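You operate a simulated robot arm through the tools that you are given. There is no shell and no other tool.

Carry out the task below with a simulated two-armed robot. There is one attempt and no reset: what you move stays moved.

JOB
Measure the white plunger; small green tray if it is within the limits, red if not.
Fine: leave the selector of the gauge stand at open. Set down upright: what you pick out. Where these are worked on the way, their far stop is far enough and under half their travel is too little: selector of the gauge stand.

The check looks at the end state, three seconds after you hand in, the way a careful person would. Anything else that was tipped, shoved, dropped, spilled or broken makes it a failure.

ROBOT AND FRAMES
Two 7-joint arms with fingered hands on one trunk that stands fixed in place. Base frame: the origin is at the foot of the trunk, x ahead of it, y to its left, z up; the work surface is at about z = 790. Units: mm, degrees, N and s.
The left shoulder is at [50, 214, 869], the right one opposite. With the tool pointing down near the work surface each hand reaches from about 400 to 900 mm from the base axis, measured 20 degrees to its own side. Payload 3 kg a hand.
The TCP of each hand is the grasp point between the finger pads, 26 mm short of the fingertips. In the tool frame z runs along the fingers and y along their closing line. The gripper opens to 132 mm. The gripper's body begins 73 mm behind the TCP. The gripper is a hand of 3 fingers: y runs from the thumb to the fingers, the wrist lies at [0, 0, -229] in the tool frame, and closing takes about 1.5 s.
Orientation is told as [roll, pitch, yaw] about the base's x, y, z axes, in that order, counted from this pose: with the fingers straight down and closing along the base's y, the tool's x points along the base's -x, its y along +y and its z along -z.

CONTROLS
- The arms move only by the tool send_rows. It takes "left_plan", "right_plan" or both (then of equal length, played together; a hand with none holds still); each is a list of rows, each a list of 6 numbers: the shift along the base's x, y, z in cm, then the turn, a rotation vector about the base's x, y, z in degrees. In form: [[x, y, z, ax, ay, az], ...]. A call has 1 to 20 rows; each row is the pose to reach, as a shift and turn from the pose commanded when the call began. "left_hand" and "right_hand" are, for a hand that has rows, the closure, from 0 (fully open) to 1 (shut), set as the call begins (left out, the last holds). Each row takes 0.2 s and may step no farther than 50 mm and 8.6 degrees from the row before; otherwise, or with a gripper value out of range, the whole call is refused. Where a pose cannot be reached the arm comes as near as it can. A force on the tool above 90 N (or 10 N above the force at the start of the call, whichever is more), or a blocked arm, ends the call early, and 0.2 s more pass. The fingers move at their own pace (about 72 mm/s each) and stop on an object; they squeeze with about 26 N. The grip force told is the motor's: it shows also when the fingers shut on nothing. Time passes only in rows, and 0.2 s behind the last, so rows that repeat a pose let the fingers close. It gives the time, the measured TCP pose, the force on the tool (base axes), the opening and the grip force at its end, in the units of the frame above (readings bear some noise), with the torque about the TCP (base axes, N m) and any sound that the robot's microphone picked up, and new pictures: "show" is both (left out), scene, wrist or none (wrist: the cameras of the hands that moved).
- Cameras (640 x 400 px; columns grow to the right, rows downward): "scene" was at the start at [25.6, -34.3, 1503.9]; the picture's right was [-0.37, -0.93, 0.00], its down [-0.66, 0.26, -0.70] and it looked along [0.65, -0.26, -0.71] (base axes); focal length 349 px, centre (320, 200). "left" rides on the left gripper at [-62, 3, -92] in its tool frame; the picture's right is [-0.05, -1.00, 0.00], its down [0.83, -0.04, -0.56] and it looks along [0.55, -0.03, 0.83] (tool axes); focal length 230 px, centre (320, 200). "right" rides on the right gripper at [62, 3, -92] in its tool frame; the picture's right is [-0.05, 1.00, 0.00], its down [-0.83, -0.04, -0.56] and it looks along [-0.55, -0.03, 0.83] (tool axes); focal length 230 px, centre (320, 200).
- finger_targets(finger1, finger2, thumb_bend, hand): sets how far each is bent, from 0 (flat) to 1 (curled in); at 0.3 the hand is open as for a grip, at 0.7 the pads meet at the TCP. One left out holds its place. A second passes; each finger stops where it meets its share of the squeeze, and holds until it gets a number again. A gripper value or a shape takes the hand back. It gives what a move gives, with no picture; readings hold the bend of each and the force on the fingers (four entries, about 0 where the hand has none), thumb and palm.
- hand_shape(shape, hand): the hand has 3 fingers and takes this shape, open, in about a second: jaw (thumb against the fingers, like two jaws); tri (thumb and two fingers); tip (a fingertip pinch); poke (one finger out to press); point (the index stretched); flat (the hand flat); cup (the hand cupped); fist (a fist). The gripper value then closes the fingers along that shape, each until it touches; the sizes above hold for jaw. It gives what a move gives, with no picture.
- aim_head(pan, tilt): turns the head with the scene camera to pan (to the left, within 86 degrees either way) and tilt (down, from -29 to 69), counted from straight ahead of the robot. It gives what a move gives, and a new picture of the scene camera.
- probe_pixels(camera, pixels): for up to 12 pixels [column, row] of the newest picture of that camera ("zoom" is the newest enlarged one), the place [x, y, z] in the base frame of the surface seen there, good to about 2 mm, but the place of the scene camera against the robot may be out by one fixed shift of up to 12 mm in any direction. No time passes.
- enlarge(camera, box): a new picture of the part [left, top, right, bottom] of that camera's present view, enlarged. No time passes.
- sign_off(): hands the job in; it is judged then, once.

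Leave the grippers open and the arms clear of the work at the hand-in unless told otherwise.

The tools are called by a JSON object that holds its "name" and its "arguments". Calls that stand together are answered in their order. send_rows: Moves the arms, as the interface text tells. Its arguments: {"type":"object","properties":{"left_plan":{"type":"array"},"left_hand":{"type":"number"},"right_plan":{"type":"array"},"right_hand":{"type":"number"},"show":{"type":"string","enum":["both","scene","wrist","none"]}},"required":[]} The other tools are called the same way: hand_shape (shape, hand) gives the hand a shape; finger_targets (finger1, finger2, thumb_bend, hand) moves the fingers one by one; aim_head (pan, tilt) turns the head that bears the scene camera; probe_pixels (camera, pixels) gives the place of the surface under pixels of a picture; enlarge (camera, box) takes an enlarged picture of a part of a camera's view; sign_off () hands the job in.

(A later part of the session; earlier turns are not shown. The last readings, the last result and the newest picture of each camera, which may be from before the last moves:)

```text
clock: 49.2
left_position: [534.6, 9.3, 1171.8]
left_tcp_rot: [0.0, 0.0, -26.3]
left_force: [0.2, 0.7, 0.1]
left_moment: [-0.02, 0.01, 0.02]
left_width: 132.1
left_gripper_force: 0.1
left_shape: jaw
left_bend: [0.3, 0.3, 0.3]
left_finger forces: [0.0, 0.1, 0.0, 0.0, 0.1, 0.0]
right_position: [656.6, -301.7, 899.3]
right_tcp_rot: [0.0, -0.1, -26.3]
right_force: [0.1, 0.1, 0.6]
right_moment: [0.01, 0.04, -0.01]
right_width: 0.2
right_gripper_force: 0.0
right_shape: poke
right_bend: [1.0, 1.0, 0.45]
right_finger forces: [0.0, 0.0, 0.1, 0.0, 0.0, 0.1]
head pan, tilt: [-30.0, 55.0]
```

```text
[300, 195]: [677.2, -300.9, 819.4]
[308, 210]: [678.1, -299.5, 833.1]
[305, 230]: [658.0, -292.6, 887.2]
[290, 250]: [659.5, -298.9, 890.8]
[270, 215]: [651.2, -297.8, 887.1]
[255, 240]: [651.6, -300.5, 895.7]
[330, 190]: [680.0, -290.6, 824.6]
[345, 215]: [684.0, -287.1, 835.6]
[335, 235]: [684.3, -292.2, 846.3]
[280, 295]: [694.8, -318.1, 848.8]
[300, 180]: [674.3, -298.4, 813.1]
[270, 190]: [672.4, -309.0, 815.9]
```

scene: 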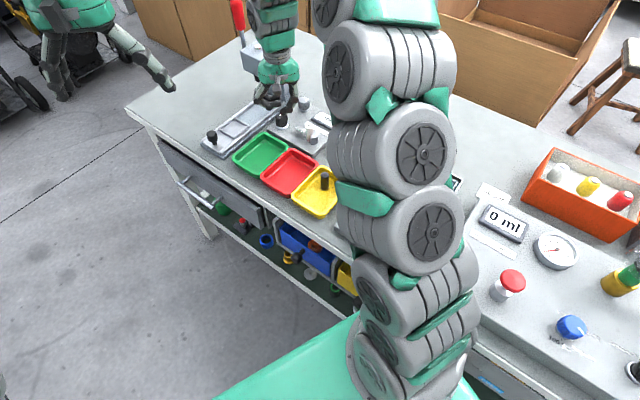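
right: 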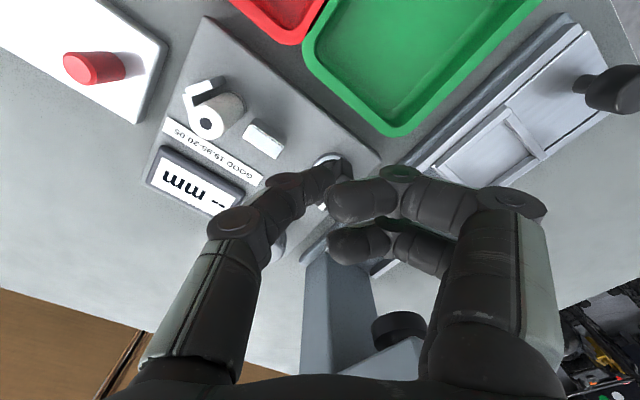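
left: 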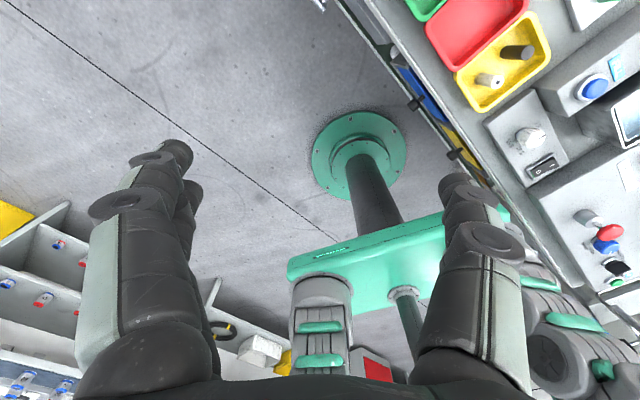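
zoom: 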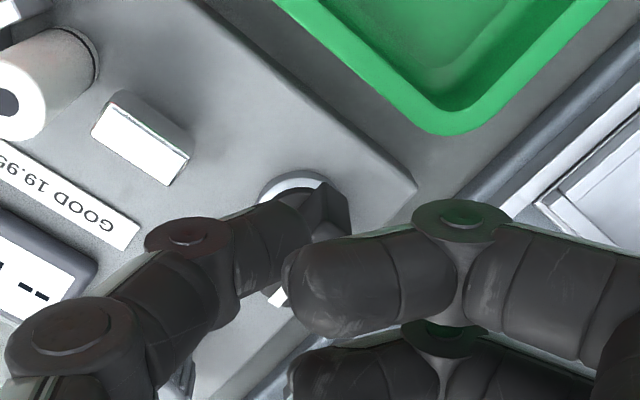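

Gap to the bar flank is ~13 mm. I'll descend 50 mm beside it (and shift 4 mm along the bar), keeping clear of it.

{"name": "send_rows", "arguments": {"right_plan": [[0.18, -0.36, 0, 0, 0, 0], [0.18, -0.36, -1.5, 0, 0, 0], [0.18, -0.36, -3.0, 0, 0, 0], [0.18, -0.36, -4.0, 0, 0, 0], [0.18, -0.36, -5.0, 0, 0, 0], [0.18, -0.36, -5.0, 0, 0, 0], [0.18, -0.36, -5.0, 0, 0, 0]], "show": "both"}}

{"name": "enlarge", "arguments": {"camera": "scene", "box": [250, 70, 340, 160]}}

{"name": "enlarge", "arguments": {"camera": "right", "box": [260, 100, 400, 230]}}

```text
clock: 50.8
left_position: [533.2, 8.6, 1171.7]
left_tcp_rot: [0.0, 0.1, -26.3]
left_force: [-0.1, -0.1, -0.5]
left_moment: [-0.02, -0.04, -0.02]
left_width: 131.9
left_gripper_force: 0.0
left_shape: jaw
left_bend: [0.3, 0.3, 0.3]
left_finger forces: [0.0, 0.1, 0.0, 0.0, 0.1, 0.1]
right_position: [659.5, -304.5, 850.0]
right_tcp_rot: [0.0, 0.0, -26.4]
right_force: [1.2, -0.6, 0.0]
right_moment: [0.0, -0.01, -0.02]
right_width: 0.0
right_gripper_force: 0.0
right_shape: poke
right_bend: [1.0, 1.0, 0.45]
right_finger forces: [0.0, 0.1, 0.0, 0.1, 0.1, 0.0]
head pan, tilt: [-30.0, 55.0]
```

scene: 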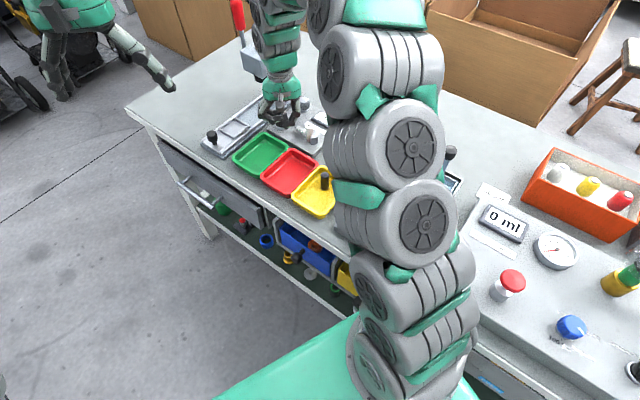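
right: 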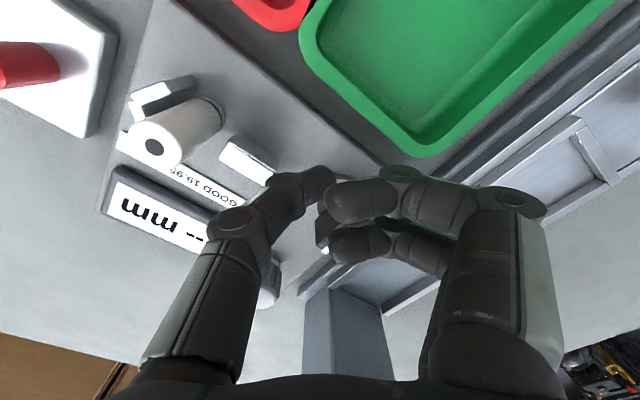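

```text
4.44 times, centred on (295, 115) of scene
```

zoom: 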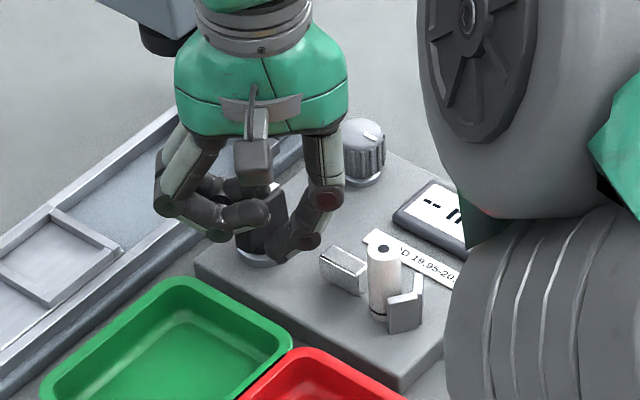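

```text
3.08 times, centred on (330, 165) of right
```

zoom: 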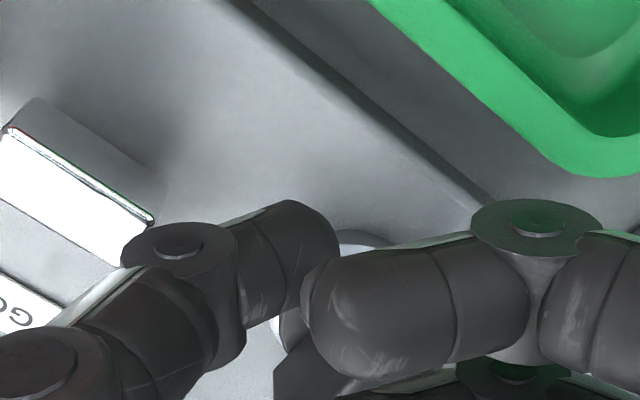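

Thumb is beside the bar, no contact. Now push along +u: first 8 mm to come near, then observe.

{"name": "send_rows", "arguments": {"right_plan": [[0.18, 0.09, 0, 0, 0, 0], [0.36, 0.18, 0, 0, 0, 0], [0.54, 0.27, 0, 0, 0, 0], [0.72, 0.35, 0, 0, 0, 0], [0.72, 0.35, 0, 0, 0, 0]], "show": "none"}}

{"name": "send_rows", "arguments": {"right_plan": [[0.18, 0.09, 0, 0, 0, 0], [0.36, 0.18, 0, 0, 0, 0], [0.36, 0.18, 0, 0, 0, 0]], "show": "none"}}

```text
clock: 52.0
left_position: [534.8, 9.0, 1171.1]
left_tcp_rot: [0.1, 0.0, -26.4]
left_force: [0.6, -0.1, -1.0]
left_moment: [0.0, -0.02, 0.01]
left_width: 132.0
left_gripper_force: 0.1
left_shape: jaw
left_bend: [0.3, 0.3, 0.3]
left_finger forces: [0.0, 0.0, 0.1, 0.0, 0.0, 0.0]
right_position: [665.9, -300.3, 851.1]
right_tcp_rot: [0.0, 0.0, -26.3]
right_force: [0.6, -0.3, 0.9]
right_moment: [0.01, -0.01, -0.02]
right_width: 0.0
right_gripper_force: 0.0
right_shape: poke
right_bend: [1.0, 1.0, 0.45]
right_finger forces: [0.1, 0.1, 0.0, 0.0, 0.1, 0.0]
head pan, tilt: [-30.0, 55.0]
```

```text
clock: 52.8
left_position: [533.0, 8.8, 1171.0]
left_tcp_rot: [0.0, -0.1, -26.5]
left_force: [0.8, -1.1, -0.2]
left_moment: [0.02, 0.01, 0.04]
left_width: 131.7
left_gripper_force: 0.1
left_shape: jaw
left_bend: [0.3, 0.3, 0.3]
left_finger forces: [0.1, 0.1, 0.0, 0.0, 0.0, 0.0]
right_position: [670.7, -299.6, 850.2]
right_tcp_rot: [0.1, 0.0, -26.4]
right_force: [-0.9, -0.1, -0.2]
right_moment: [-0.01, 0.0, -0.02]
right_width: 0.2
right_gripper_force: 0.0
right_shape: poke
right_bend: [1.0, 1.0, 0.45]
right_finger forces: [0.0, 0.0, 0.1, 0.0, 1.5, 0.0]
head pan, tilt: [-30.0, 55.0]
```

Thumb feels 1.5 N – first touch on the bar. Push 4 mm further and look.

{"name": "send_rows", "arguments": {"right_plan": [[0.18, 0.09, 0, 0, 0, 0], [0.36, 0.18, 0, 0, 0, 0], [0.36, 0.18, 0, 0, 0, 0]], "show": "both"}}

{"name": "enlarge", "arguments": {"camera": "scene", "box": [260, 80, 330, 150]}}

{"name": "enlarge", "arguments": {"camera": "right", "box": [260, 120, 400, 270]}}

```text
clock: 53.6
left_position: [532.4, 10.0, 1169.7]
left_tcp_rot: [0.0, 0.1, -26.3]
left_force: [-0.9, -0.4, -1.0]
left_moment: [-0.02, -0.03, 0.0]
left_width: 132.0
left_gripper_force: 0.1
left_shape: jaw
left_bend: [0.3, 0.3, 0.3]
left_finger forces: [0.0, 0.0, 0.0, 0.0, 0.1, 0.1]
right_position: [672.9, -297.7, 851.5]
right_tcp_rot: [0.0, 0.0, -26.3]
right_force: [-1.9, 1.8, 0.4]
right_moment: [0.04, 0.03, 0.0]
right_width: 0.0
right_gripper_force: 0.1
right_shape: poke
right_bend: [1.0, 1.0, 0.45]
right_finger forces: [0.0, 0.0, 0.1, 0.0, 2.5, 0.0]
head pan, tilt: [-30.0, 55.0]
```

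scene: 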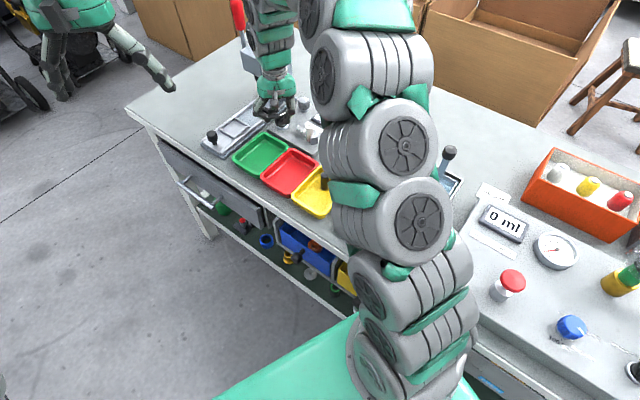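
right: 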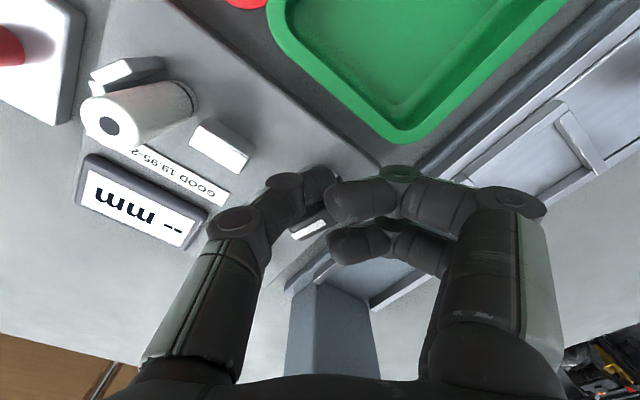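

```text
5.71 times, centred on (295, 115) of scene
```

zoom: 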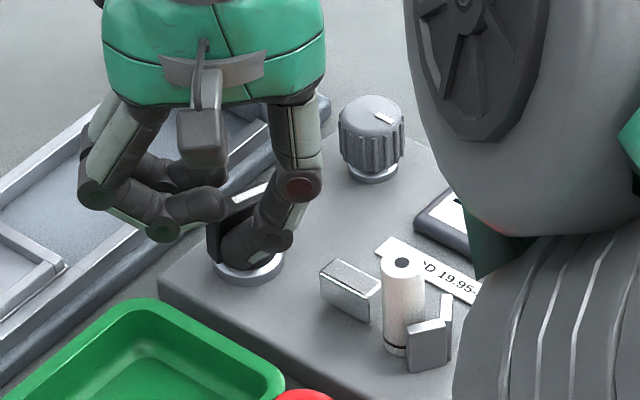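

```text
2.67 times, centred on (330, 195) of right
```

zoom: 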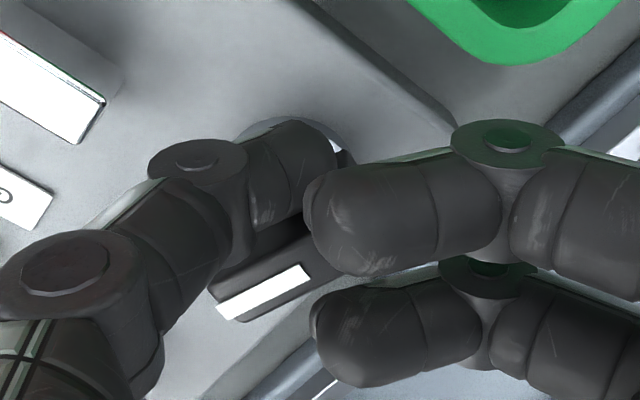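

It turns: the white mark has rotated ~15° clockwise with only 2.5 N. I'll follow the bar's end on an arc: step sideways toward the front, then on to about 40°.

{"name": "send_rows", "arguments": {"right_plan": [[-0.12, 0.25, 0, 0, 0, 0], [-0.24, 0.49, 0, 0, 0, 0], [0.0, 0.75, 0, 0, 0, 0], [0.25, 1.02, 0, 0, 0, 0], [0.25, 1.02, 0, 0, 0, 0]], "show": "both"}}

{"name": "enlarge", "arguments": {"camera": "scene", "box": [260, 80, 330, 150]}}

{"name": "enlarge", "arguments": {"camera": "right", "box": [260, 120, 400, 270]}}

```text
clock: 54.8
left_position: [532.9, 10.0, 1171.2]
left_tcp_rot: [0.0, 0.1, -26.3]
left_force: [0.7, -1.3, -0.5]
left_moment: [-0.01, 0.03, 0.01]
left_width: 132.1
left_gripper_force: 0.1
left_shape: jaw
left_bend: [0.3, 0.3, 0.3]
left_finger forces: [0.0, 0.1, 0.0, 0.1, 0.1, 0.0]
right_position: [676.6, -287.1, 851.1]
right_tcp_rot: [0.0, 0.1, -26.5]
right_force: [-0.6, 0.1, 0.7]
right_moment: [0.0, 0.02, 0.0]
right_width: 0.0
right_gripper_force: 0.1
right_shape: poke
right_bend: [1.0, 1.0, 0.45]
right_finger forces: [0.0, 0.1, 0.0, 0.0, 0.5, 0.0]
head pan, tilt: [-30.0, 55.0]
```

scene: 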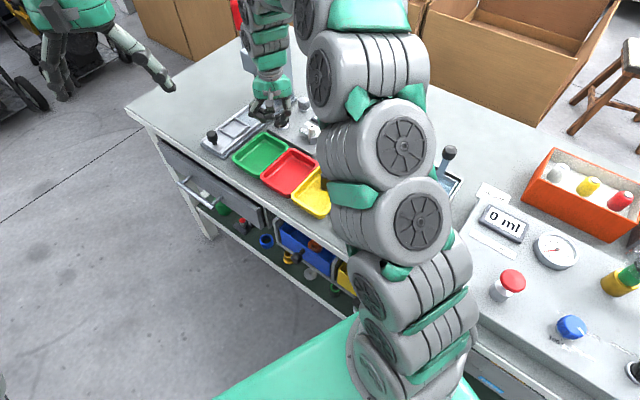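
right: 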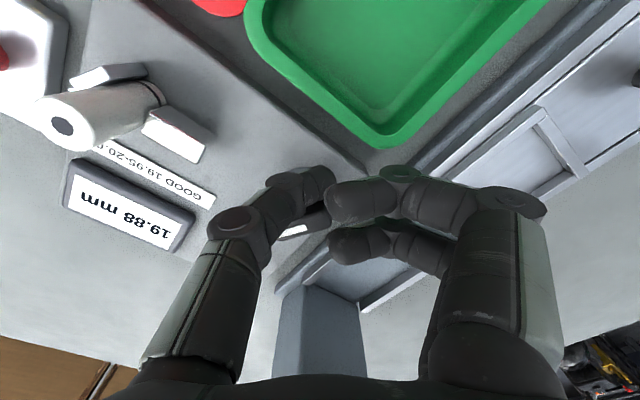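

```text
5.71 times, centred on (295, 115) of scene
```

zoom: 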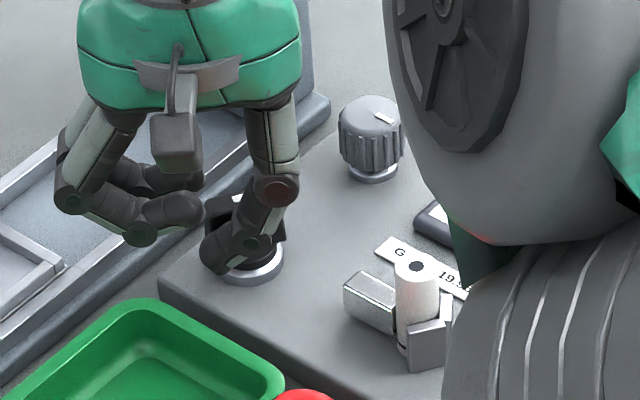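

```text
2.67 times, centred on (330, 195) of right
```

zoom: 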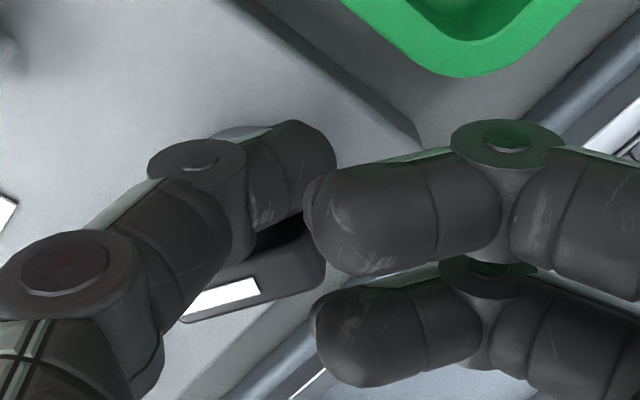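

The jaw has closed on the plunger and the display shows a value. Enlarging the display to read it.

{"name": "enlarge", "arguments": {"camera": "right", "box": [40, 140, 220, 270]}}

{"name": "enlarge", "arguments": {"camera": "right", "box": [30, 50, 220, 190]}}

```text
3.08 times, centred on (130, 205) of right
```

zoom: 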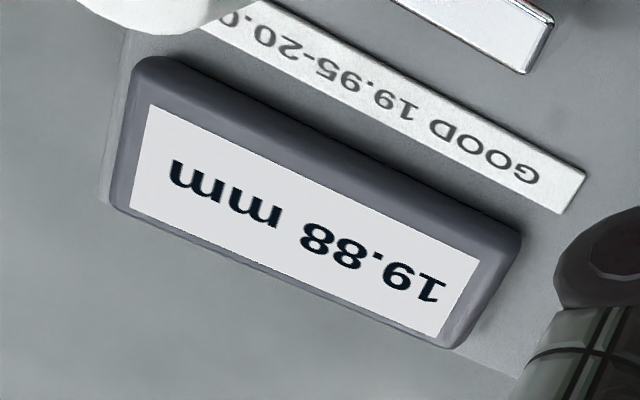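

```text
2.86 times, centred on (125, 120) of right
```

zoom: 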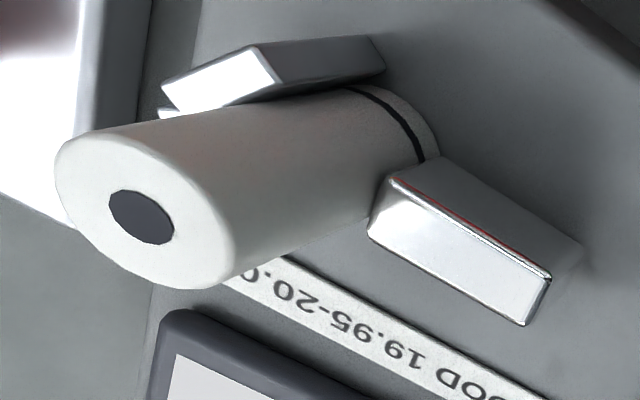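

The display reads 19.88 mm (limits 19.95–20.05). To be sure the selector is fully over, I'll continue the arc toward its far stop, watching the force.

{"name": "send_rows", "arguments": {"right_plan": [[0.21, 0.11, 0, 0, 0, 0], [0.43, 0.22, 0, 0, 0, 0], [0.64, 0.33, 0, 0, 0, 0], [0.64, 0.33, 0, 0, 0, 0]], "show": "wrist"}}

{"name": "enlarge", "arguments": {"camera": "right", "box": [260, 120, 400, 270]}}

{"name": "enlarge", "arguments": {"camera": "right", "box": [20, 50, 240, 270]}}

```text
clock: 55.8
left_position: [533.4, 8.6, 1170.8]
left_tcp_rot: [0.0, 0.0, -26.3]
left_force: [-0.3, -0.5, 0.3]
left_moment: [0.02, -0.01, -0.03]
left_width: 131.8
left_gripper_force: 0.1
left_shape: jaw
left_bend: [0.3, 0.3, 0.3]
left_finger forces: [0.0, 0.0, 0.0, 0.1, 0.0, 0.0]
right_position: [682.3, -284.1, 851.5]
right_tcp_rot: [0.0, 0.0, -26.4]
right_force: [-2.5, 1.1, 0.2]
right_moment: [0.02, 0.01, -0.03]
right_width: 0.0
right_gripper_force: 0.0
right_shape: poke
right_bend: [1.0, 1.0, 0.45]
right_finger forces: [0.1, 0.0, 0.0, 0.0, 2.6, 0.0]
head pan, tilt: [-30.0, 55.0]
```

right: 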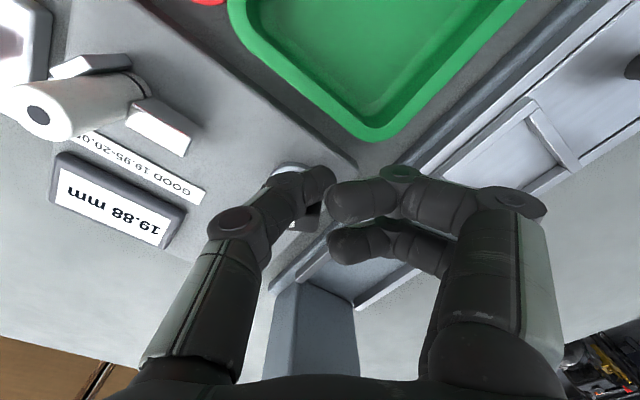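

```text
2.67 times, centred on (330, 195) of right
```

zoom: 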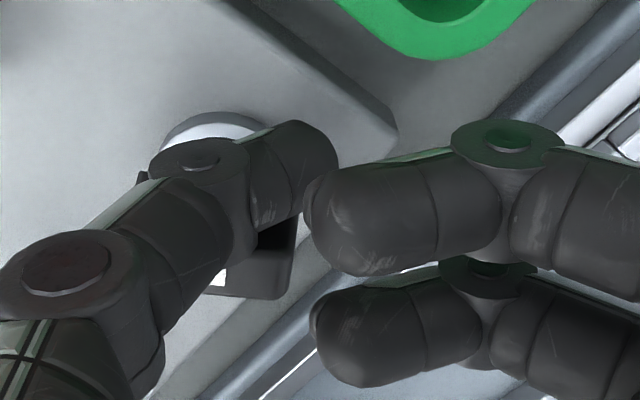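

```text
1.82 times, centred on (130, 160) of right
```

zoom: 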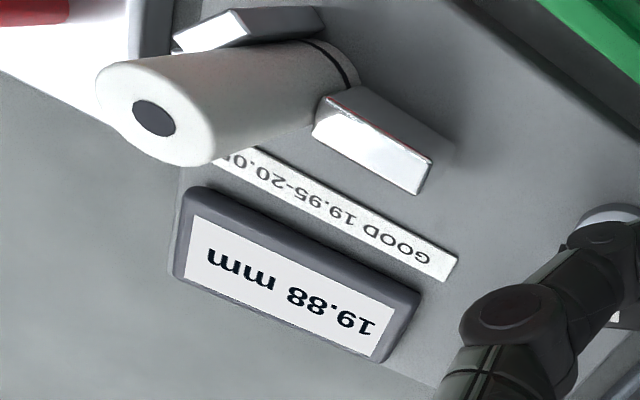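

Still 19.88 mm, turning freely. Continue toward the stop.

{"name": "send_rows", "arguments": {"right_plan": [[0.26, 0.05, 0, 0, 0, 0], [0.53, 0.1, 0, 0, 0, 0], [0.53, 0.1, 0, 0, 0, 0]], "show": "none"}}

{"name": "send_rows", "arguments": {"right_plan": [[0.26, -0.03, 0, 0, 0, 0], [0.53, -0.06, 0, 0, 0, 0], [0.53, -0.06, 0, 0, 0, 0]], "show": "both"}}

{"name": "enlarge", "arguments": {"camera": "scene", "box": [260, 80, 330, 150]}}

{"name": "enlarge", "arguments": {"camera": "right", "box": [240, 120, 400, 270]}}

```text
clock: 56.6
left_position: [533.2, 8.9, 1171.8]
left_tcp_rot: [0.0, 0.0, -26.4]
left_force: [-0.4, 0.3, 0.0]
left_moment: [0.01, 0.0, 0.0]
left_width: 132.0
left_gripper_force: 0.0
left_shape: jaw
left_bend: [0.3, 0.3, 0.3]
left_finger forces: [0.1, 0.0, 0.1, 0.0, 0.0, 0.1]
right_position: [686.5, -281.6, 849.2]
right_tcp_rot: [-0.1, 0.4, -26.4]
right_force: [-38.5, 15.0, 12.1]
right_moment: [-0.23, 0.12, -0.89]
right_width: 0.0
right_gripper_force: 0.2
right_shape: poke
right_bend: [1.0, 1.0, 0.45]
right_finger forces: [0.0, 0.1, 0.0, 0.1, 39.3, 0.1]
head pan, tilt: [-30.0, 55.0]
```

```text
clock: 57.2
left_position: [533.8, 9.1, 1171.1]
left_tcp_rot: [0.0, -0.2, -26.3]
left_force: [0.2, -0.5, -1.7]
left_moment: [0.04, 0.03, 0.02]
left_width: 132.0
left_gripper_force: 0.1
left_shape: jaw
left_bend: [0.3, 0.3, 0.3]
left_finger forces: [0.1, 0.1, 0.0, 0.0, 0.0, 0.1]
right_position: [685.9, -279.7, 847.1]
right_tcp_rot: [-0.2, 1.0, -26.4]
right_force: [-25.1, 8.1, 8.7]
right_moment: [-0.19, 0.06, -0.61]
right_width: 0.0
right_gripper_force: 0.1
right_shape: poke
right_bend: [1.0, 1.0, 0.45]
right_finger forces: [0.0, 0.0, 0.0, 0.0, 25.0, 0.1]
head pan, tilt: [-30.0, 55.0]
stopped in row 2 (right hand): the force on the tool passed its limit at 96 N (the readings are from after the stop); the commanded pose is now the measured one
```

scene: 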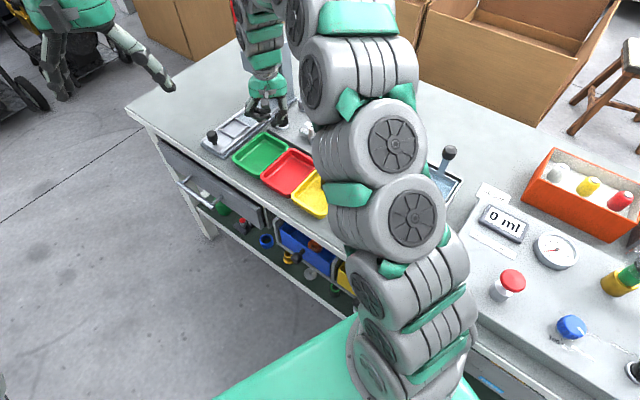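
right: 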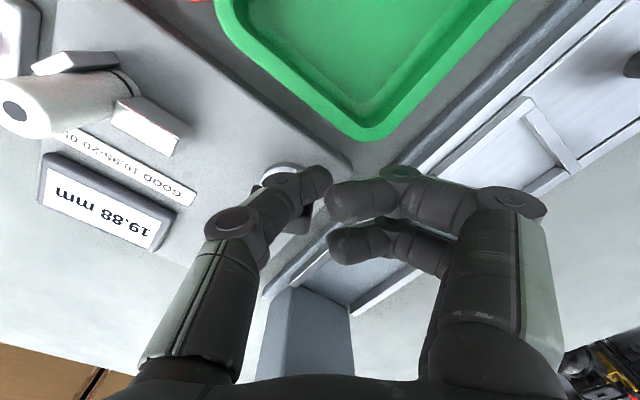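

```text
5.71 times, centred on (295, 115) of scene
```

zoom: 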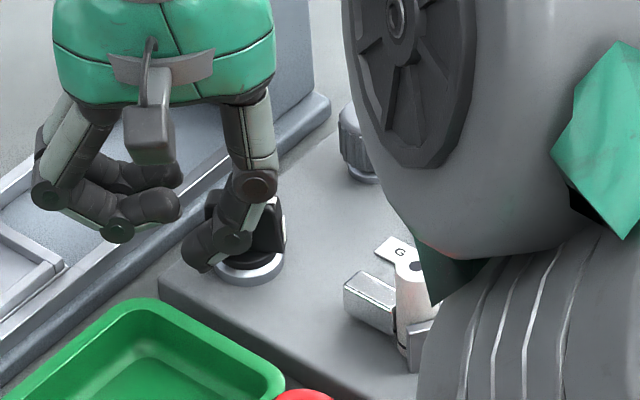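

```text
2.67 times, centred on (320, 195) of right
```

zoom: 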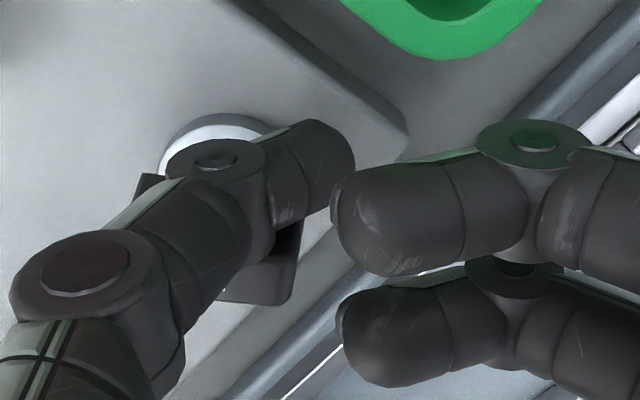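

That was the far stop (~60° of turn; force jumped), and the reading holds at 19.88 mm – outside 19.95–20.05, so the part goes to red. I'll back the thumb off the bar and lift.

{"name": "send_rows", "arguments": {"right_plan": [[-0.2, 0.15, 0, 0, 0, 0], [-0.5, 0.35, 0, 0, 0, 0], [-0.85, 0.6, 0, 0, 0, 0], [-0.85, 0.6, 1.0, 0, 0, 0], [-0.85, 0.6, 2.5, 0, 0, 0], [-0.85, 0.6, 4.0, 0, 0, 0], [-0.85, 0.6, 4.0, 0, 0, 0]], "show": "both"}}

{"name": "enlarge", "arguments": {"camera": "scene", "box": [260, 80, 330, 150]}}

{"name": "enlarge", "arguments": {"camera": "right", "box": [180, 80, 400, 260]}}

```text
clock: 58.8
left_position: [532.7, 8.2, 1170.1]
left_tcp_rot: [0.0, 0.1, -26.3]
left_force: [0.1, -0.1, -0.1]
left_moment: [0.02, -0.01, 0.03]
left_width: 131.8
left_gripper_force: 0.0
left_shape: jaw
left_bend: [0.3, 0.3, 0.3]
left_finger forces: [0.0, 0.0, 0.0, 0.0, 0.0, 0.0]
right_position: [679.3, -275.9, 886.8]
right_tcp_rot: [0.0, 0.8, -26.4]
right_force: [0.5, -0.5, 0.4]
right_moment: [-0.03, -0.01, 0.01]
right_width: 0.0
right_gripper_force: 0.0
right_shape: poke
right_bend: [1.0, 1.0, 0.45]
right_finger forces: [0.1, 0.0, 0.1, 0.0, 0.1, 0.0]
head pan, tilt: [-30.0, 55.0]
```

scene: 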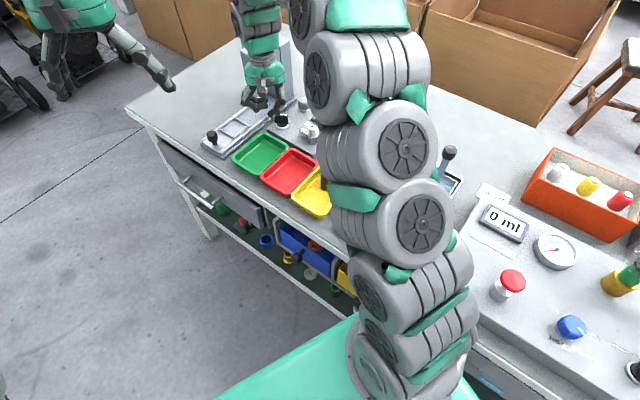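
right: 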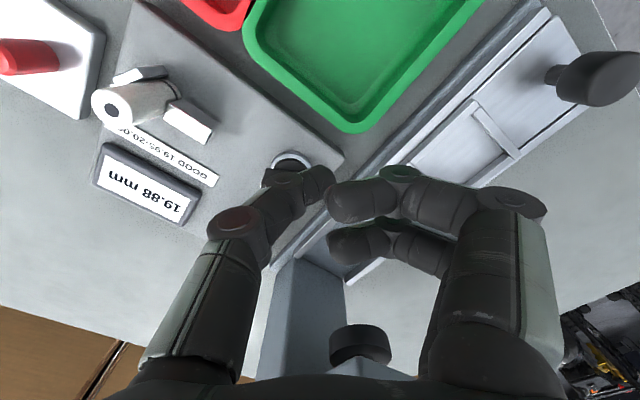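

```text
5.71 times, centred on (295, 115) of scene
```

zoom: 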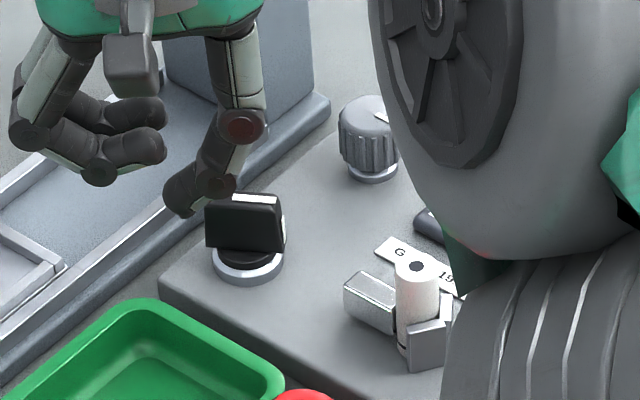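

```text
2.22 times, centred on (290, 170) of right
```

zoom: 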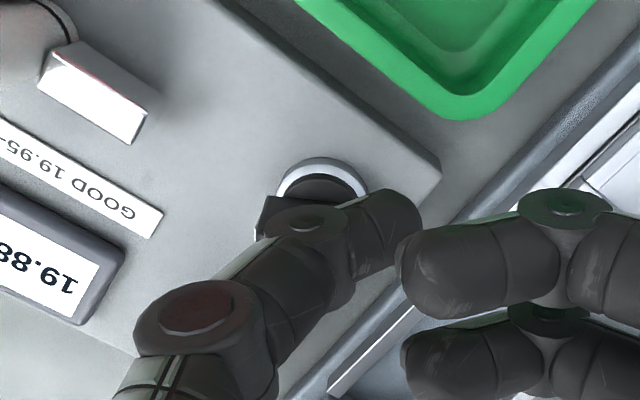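

The bar is now ~58° from its former place, mark to the right. To return it, I'll bring the thumb to the front-left of the mark end (thumb centre u≈454, v≈562), descending with ~12 mm gap.

{"name": "send_rows", "arguments": {"right_plan": [[-0.8, -0.85, 0, -0.1, -0.2, 0], [-1.6, -1.7, 0, -0.2, -0.5, 0], [-2.31, -2.52, 0, -0.35, -0.72, 0], [-2.31, -2.52, 0, -0.35, -0.72, 0], [-2.31, -2.52, -1.3, -0.35, -0.72, 0], [-2.31, -2.52, -2.6, -0.35, -0.72, 0], [-2.31, -2.52, -3.8, -0.35, -0.72, 0], [-2.31, -2.52, -3.8, -0.35, -0.72, 0]], "show": "both"}}

{"name": "enlarge", "arguments": {"camera": "scene", "box": [260, 80, 330, 150]}}

{"name": "enlarge", "arguments": {"camera": "right", "box": [240, 110, 400, 260]}}

```text
clock: 60.6
left_position: [533.0, 9.5, 1169.8]
left_tcp_rot: [0.1, 0.0, -26.3]
left_force: [-0.2, 0.1, 0.6]
left_moment: [-0.02, 0.01, 0.0]
left_width: 132.1
left_gripper_force: 0.0
left_shape: jaw
left_bend: [0.3, 0.3, 0.3]
left_finger forces: [0.0, 0.1, 0.0, 0.0, 0.0, 0.0]
right_position: [656.9, -302.4, 848.5]
right_tcp_rot: [-0.2, -0.1, -26.4]
right_force: [-0.9, 0.0, 0.1]
right_moment: [0.02, 0.01, 0.01]
right_width: 0.0
right_gripper_force: 0.0
right_shape: poke
right_bend: [1.0, 1.0, 0.45]
right_finger forces: [0.0, 0.1, 0.0, 0.0, 0.0, 0.1]
head pan, tilt: [-30.0, 55.0]
```

scene: 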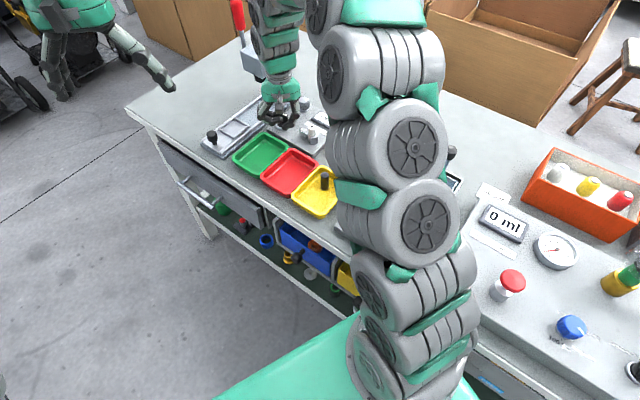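
right: 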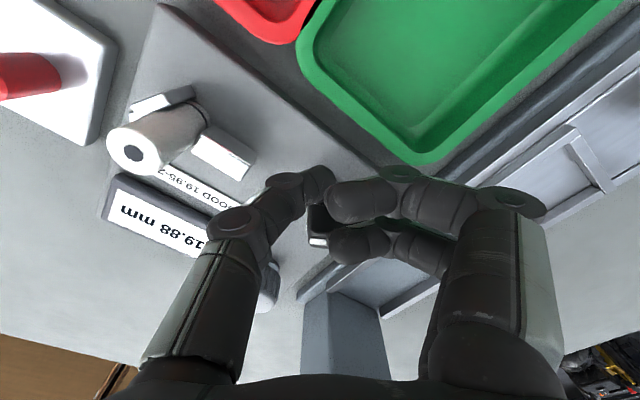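

```text
5.71 times, centred on (295, 115) of scene
```

zoom: 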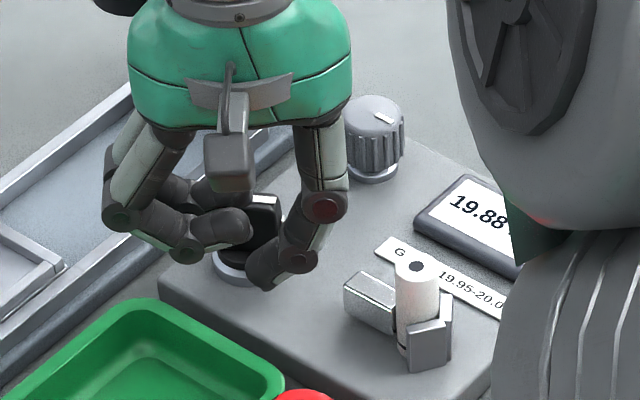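

```text
2.67 times, centred on (320, 185) of right
```

zoom: 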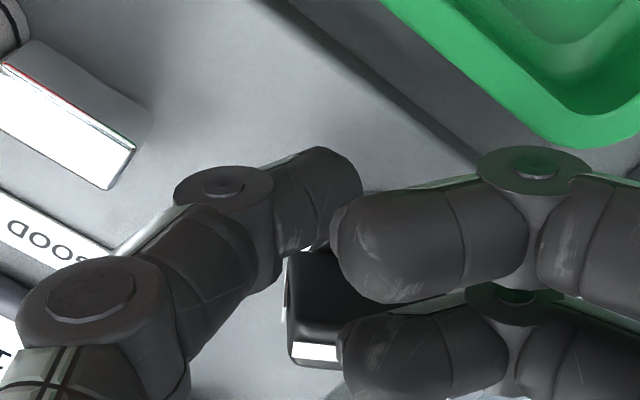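

Scene view confirms 19.88 on the display too. Now push the mark end back (toward the rear), step one to contact.

{"name": "send_rows", "arguments": {"right_plan": [[0.36, -0.13, 0, 0, 0, 0], [0.72, -0.26, 0, 0, 0, 0], [1.08, -0.39, 0, 0, 0, 0], [1.08, -0.39, 0, 0, 0, 0]], "show": "none"}}

{"name": "send_rows", "arguments": {"right_plan": [[0.09, -0.23, 0, 0, 0, 0], [0.18, -0.47, 0, 0, 0, 0], [0.18, -0.47, 0, 0, 0, 0]], "show": "both"}}

{"name": "enlarge", "arguments": {"camera": "scene", "box": [260, 80, 330, 150]}}

{"name": "enlarge", "arguments": {"camera": "right", "box": [240, 110, 400, 260]}}

```text
clock: 61.6
left_position: [532.9, 9.4, 1171.8]
left_tcp_rot: [0.0, 0.0, -26.4]
left_force: [-0.4, -0.5, -0.3]
left_moment: [-0.01, 0.02, 0.01]
left_width: 132.0
left_gripper_force: 0.0
left_shape: jaw
left_bend: [0.3, 0.3, 0.3]
left_finger forces: [0.1, 0.0, 0.1, 0.1, 0.0, 0.1]
right_position: [667.3, -304.8, 848.4]
right_tcp_rot: [-0.1, -0.1, -26.2]
right_force: [-0.5, -0.5, -0.4]
right_moment: [-0.01, 0.01, 0.01]
right_width: 0.1
right_gripper_force: 0.1
right_shape: poke
right_bend: [1.0, 1.0, 0.45]
right_finger forces: [0.0, 0.0, 0.0, 0.0, 0.0, 0.0]
head pan, tilt: [-30.0, 55.0]
```

```text
clock: 62.4
left_position: [532.9, 8.7, 1171.0]
left_tcp_rot: [0.0, 0.0, -26.3]
left_force: [-0.5, -0.3, 0.3]
left_moment: [0.02, -0.03, 0.02]
left_width: 132.0
left_gripper_force: 0.1
left_shape: jaw
left_bend: [0.3, 0.3, 0.3]
left_finger forces: [0.1, 0.0, 0.1, 0.0, 0.0, 0.0]
right_position: [670.7, -308.4, 849.3]
right_tcp_rot: [-0.2, -0.1, -26.4]
right_force: [-0.8, 1.0, -0.6]
right_moment: [0.06, 0.06, 0.0]
right_width: 0.0
right_gripper_force: 0.0
right_shape: poke
right_bend: [1.0, 1.0, 0.45]
right_finger forces: [0.0, 0.0, 0.1, 0.0, 1.7, 0.1]
head pan, tilt: [-30.0, 55.0]
```

scene: 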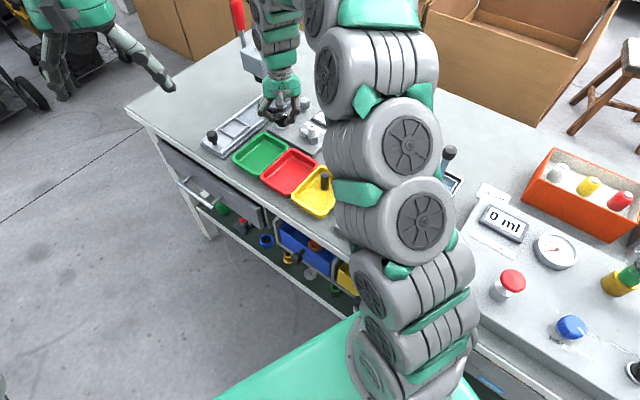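
right: 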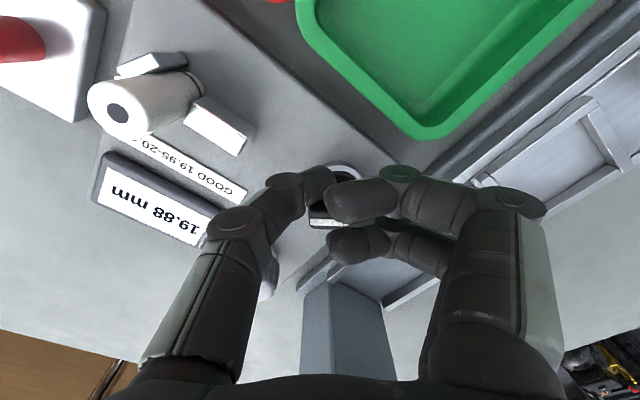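

```text
5.71 times, centred on (295, 115) of scene
```

zoom: 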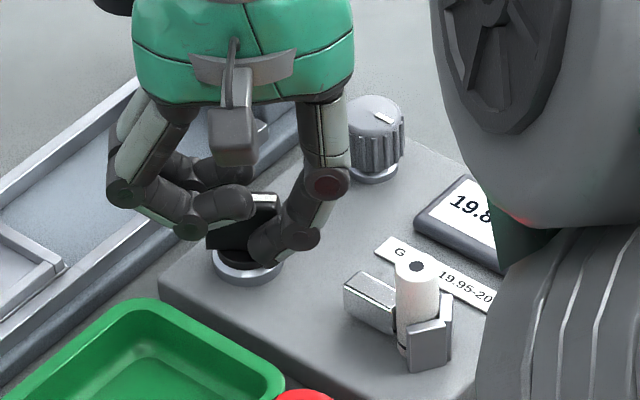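

```text
2.67 times, centred on (320, 185) of right
```

zoom: 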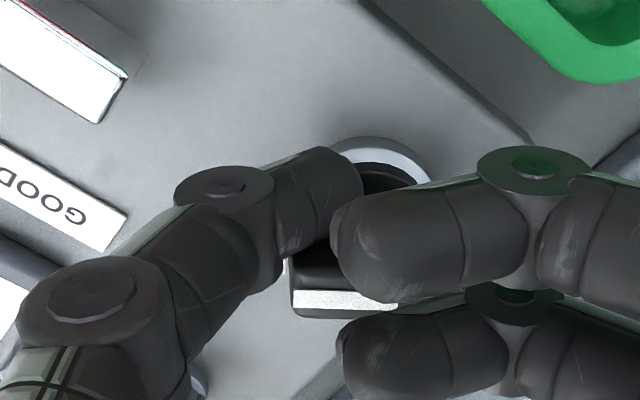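

Contact (1.7 N). Continue pushing along the arc to about mid-travel.

{"name": "send_rows", "arguments": {"right_plan": [[0.06, -0.24, 0, 0, 0, 0], [0.12, -0.48, 0, 0, 0, 0], [0.19, -0.72, 0, 0, 0, 0], [0.19, -0.72, 0, 0, 0, 0]], "show": "none"}}

{"name": "send_rows", "arguments": {"right_plan": [[0.17, -0.17, 0, 0, 0, 0], [0.35, -0.33, 0, 0, 0, 0], [0.35, -0.33, 0, 0, 0, 0]], "show": "both"}}

{"name": "enlarge", "arguments": {"camera": "scene", "box": [260, 80, 330, 150]}}

{"name": "enlarge", "arguments": {"camera": "right", "box": [240, 110, 400, 260]}}

```text
clock: 63.4
left_position: [532.6, 7.5, 1171.2]
left_tcp_rot: [0.0, 0.0, -26.4]
left_force: [0.0, 0.6, 0.7]
left_moment: [0.03, -0.01, 0.02]
left_width: 131.6
left_gripper_force: 0.0
left_shape: jaw
left_bend: [0.3, 0.3, 0.3]
left_finger forces: [0.0, 0.0, 0.0, 0.0, 0.0, 0.0]
right_position: [670.6, -316.8, 850.3]
right_tcp_rot: [-0.1, 0.0, -26.2]
right_force: [0.4, 0.0, 0.1]
right_moment: [-0.01, 0.0, 0.04]
right_width: 0.0
right_gripper_force: 0.2
right_shape: poke
right_bend: [1.0, 1.0, 0.45]
right_finger forces: [0.0, 0.0, 0.1, 0.1, 0.5, 0.0]
head pan, tilt: [-30.0, 55.0]
```

```text
clock: 64.2
left_position: [532.8, 7.8, 1171.2]
left_tcp_rot: [0.0, 0.0, -26.3]
left_force: [-0.2, 0.8, 0.0]
left_moment: [0.02, 0.01, 0.03]
left_width: 131.8
left_gripper_force: 0.0
left_shape: jaw
left_bend: [0.3, 0.3, 0.3]
left_finger forces: [0.0, 0.0, 0.1, 0.0, 0.1, 0.1]
right_position: [676.0, -319.1, 849.5]
right_tcp_rot: [-0.1, -0.2, -26.3]
right_force: [-0.2, -0.7, -0.4]
right_moment: [0.02, 0.01, 0.01]
right_width: 0.2
right_gripper_force: 0.1
right_shape: poke
right_bend: [1.0, 1.0, 0.45]
right_finger forces: [0.1, 0.0, 0.0, 0.1, 0.1, 0.0]
head pan, tilt: [-30.0, 55.0]
```

scene: 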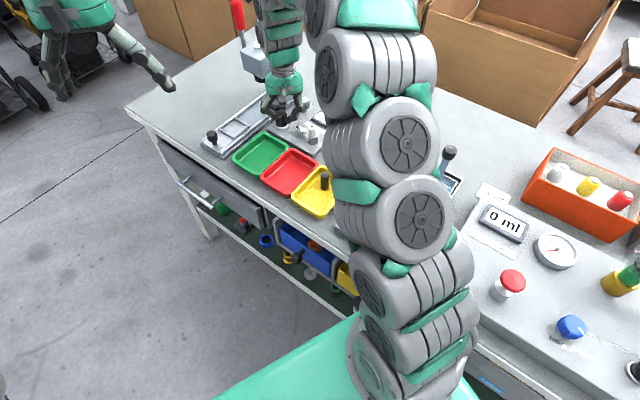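
right: 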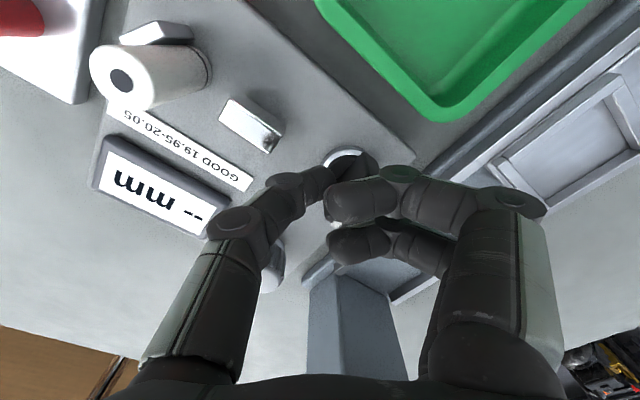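

```text
5.71 times, centred on (295, 115) of scene
```

zoom: 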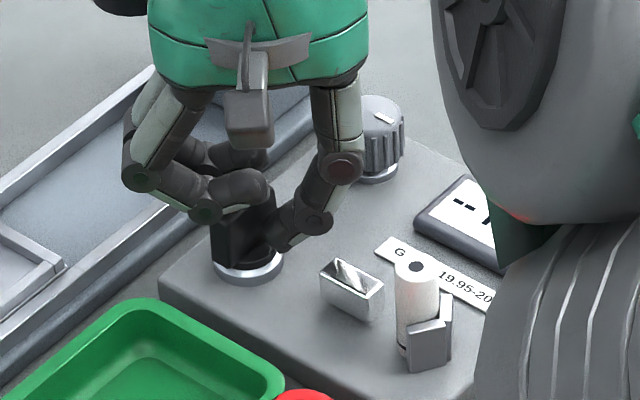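

```text
2.67 times, centred on (320, 185) of right
```

zoom: 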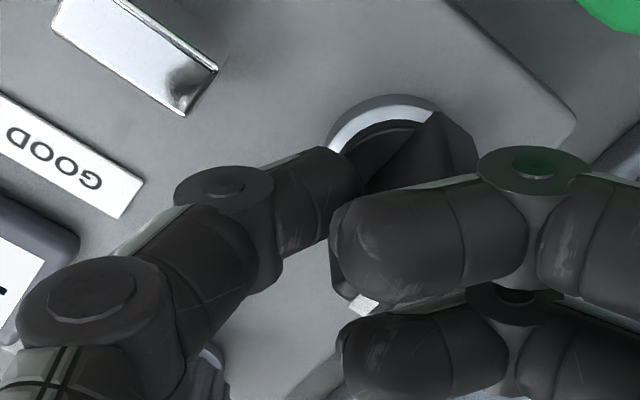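

The jaw opened and the display shows "--" again. I'll back off, raise the hand and look at the selector's final position.

{"name": "send_rows", "arguments": {"right_plan": [[-0.36, -0.18, 0, 0, 0, 0], [-0.72, -0.35, 0, 0, 0, 0], [-0.72, -0.35, 1.5, 0, 0, 0], [-0.72, -0.35, 3.5, 0, 0, 0], [-0.72, -0.35, 6.0, 0, 0, 0], [-0.72, -0.35, 9.0, 0, 0, 0], [-0.72, -0.35, 12.0, 0, 0, 0], [-0.72, -0.35, 12.0, 0, 0, 0]], "show": "both"}}

{"name": "enlarge", "arguments": {"camera": "scene", "box": [260, 80, 330, 150]}}

{"name": "enlarge", "arguments": {"camera": "right", "box": [200, 80, 400, 250]}}

```text
clock: 66.0
left_position: [533.4, 8.5, 1170.0]
left_tcp_rot: [0.0, 0.0, -26.3]
left_force: [0.2, -0.1, -0.1]
left_moment: [0.0, -0.01, -0.02]
left_width: 132.0
left_gripper_force: 0.0
left_shape: jaw
left_bend: [0.3, 0.3, 0.3]
left_finger forces: [0.0, 0.0, 0.0, 0.0, 0.1, 0.0]
right_position: [666.0, -321.7, 968.0]
right_tcp_rot: [0.0, -0.1, -26.4]
right_force: [0.3, -0.6, -0.7]
right_moment: [0.02, -0.02, -0.01]
right_width: 0.0
right_gripper_force: 0.0
right_shape: poke
right_bend: [1.0, 1.0, 0.45]
right_finger forces: [0.1, 0.0, 0.0, 0.1, 0.1, 0.0]
head pan, tilt: [-30.0, 55.0]
```

scene: 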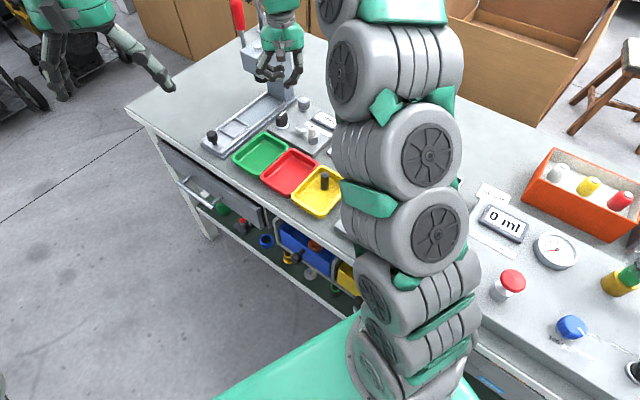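
right: 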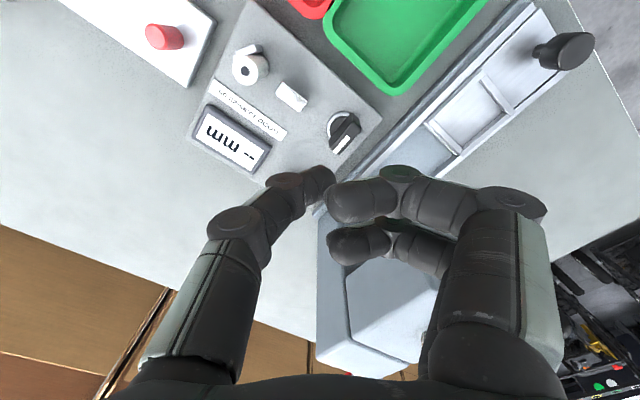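

```text
5.71 times, centred on (295, 115) of scene
```

zoom: 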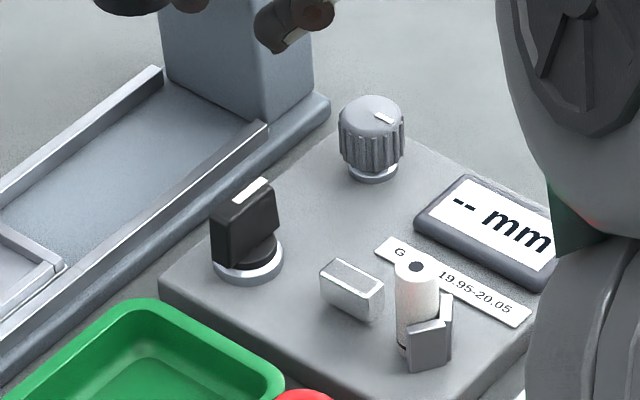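

```text
2.35 times, centred on (300, 165) of right
```

zoom: 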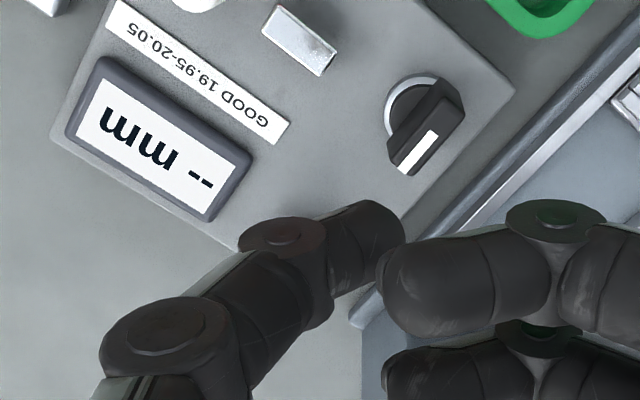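

The selector's mark is back in its original direction, jaw open, display "--". I'll verify the angle with probes along the bar.

{"name": "probe_pixels", "arguments": {"camera": "zoom", "pixels": [[403, 166], [435, 136], [460, 118], [395, 150], [440, 95], [405, 176], [462, 108], [250, 62], [330, 70], [280, 20]]}}

{"name": "enlarge", "arguments": {"camera": "right", "box": [205, 30, 325, 120]}}

```text
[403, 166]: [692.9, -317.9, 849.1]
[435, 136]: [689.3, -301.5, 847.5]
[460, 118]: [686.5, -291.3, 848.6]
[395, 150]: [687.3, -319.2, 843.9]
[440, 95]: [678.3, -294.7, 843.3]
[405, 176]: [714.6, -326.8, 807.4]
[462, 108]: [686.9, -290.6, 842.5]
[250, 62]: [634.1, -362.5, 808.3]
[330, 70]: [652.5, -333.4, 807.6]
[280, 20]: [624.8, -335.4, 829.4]
```

```text
4.44 times, centred on (265, 75) of right
```

zoom: 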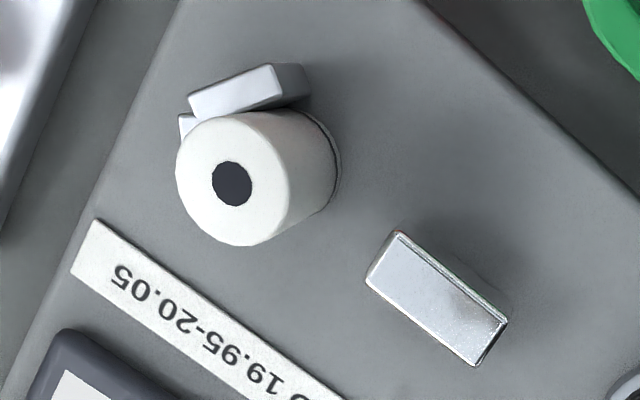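

I'll take the same crop as before the turn to compare directly.

{"name": "enlarge", "arguments": {"camera": "scene", "box": [265, 85, 350, 160]}}

{"name": "hand_shape", "arguments": {"hand": "right", "shape": "jaw"}}

```text
5.33 times, centred on (308, 122) of scene
```

zoom: 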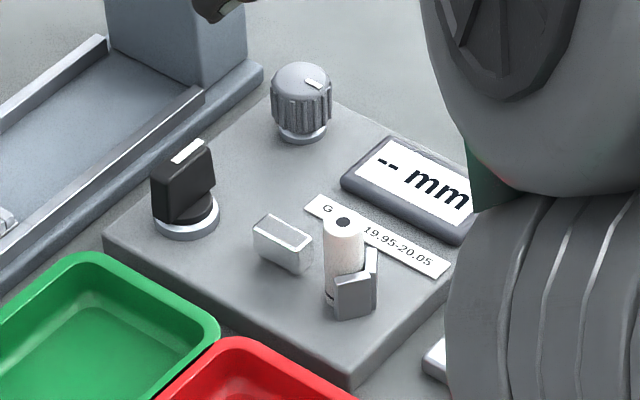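

```text
clock: 66.9
left_position: [535.1, 8.8, 1170.3]
left_tcp_rot: [0.0, 0.0, -26.3]
left_force: [-0.1, 0.0, -0.4]
left_moment: [0.01, 0.0, 0.02]
left_width: 131.7
left_gripper_force: 0.0
left_shape: jaw
left_bend: [0.3, 0.3, 0.3]
left_finger forces: [0.1, 0.1, 0.0, 0.0, 0.1, 0.0]
right_position: [665.8, -322.4, 967.7]
right_tcp_rot: [-0.1, -0.1, -26.4]
right_force: [-0.7, -0.2, 0.2]
right_moment: [-0.01, 0.0, 0.01]
right_width: 131.6
right_gripper_force: 0.0
right_shape: jaw
right_bend: [0.3, 0.3, 0.3]
right_finger forces: [0.1, 0.0, 0.0, 0.1, 0.0, 0.0]
head pan, tilt: [-30.0, 55.0]
```

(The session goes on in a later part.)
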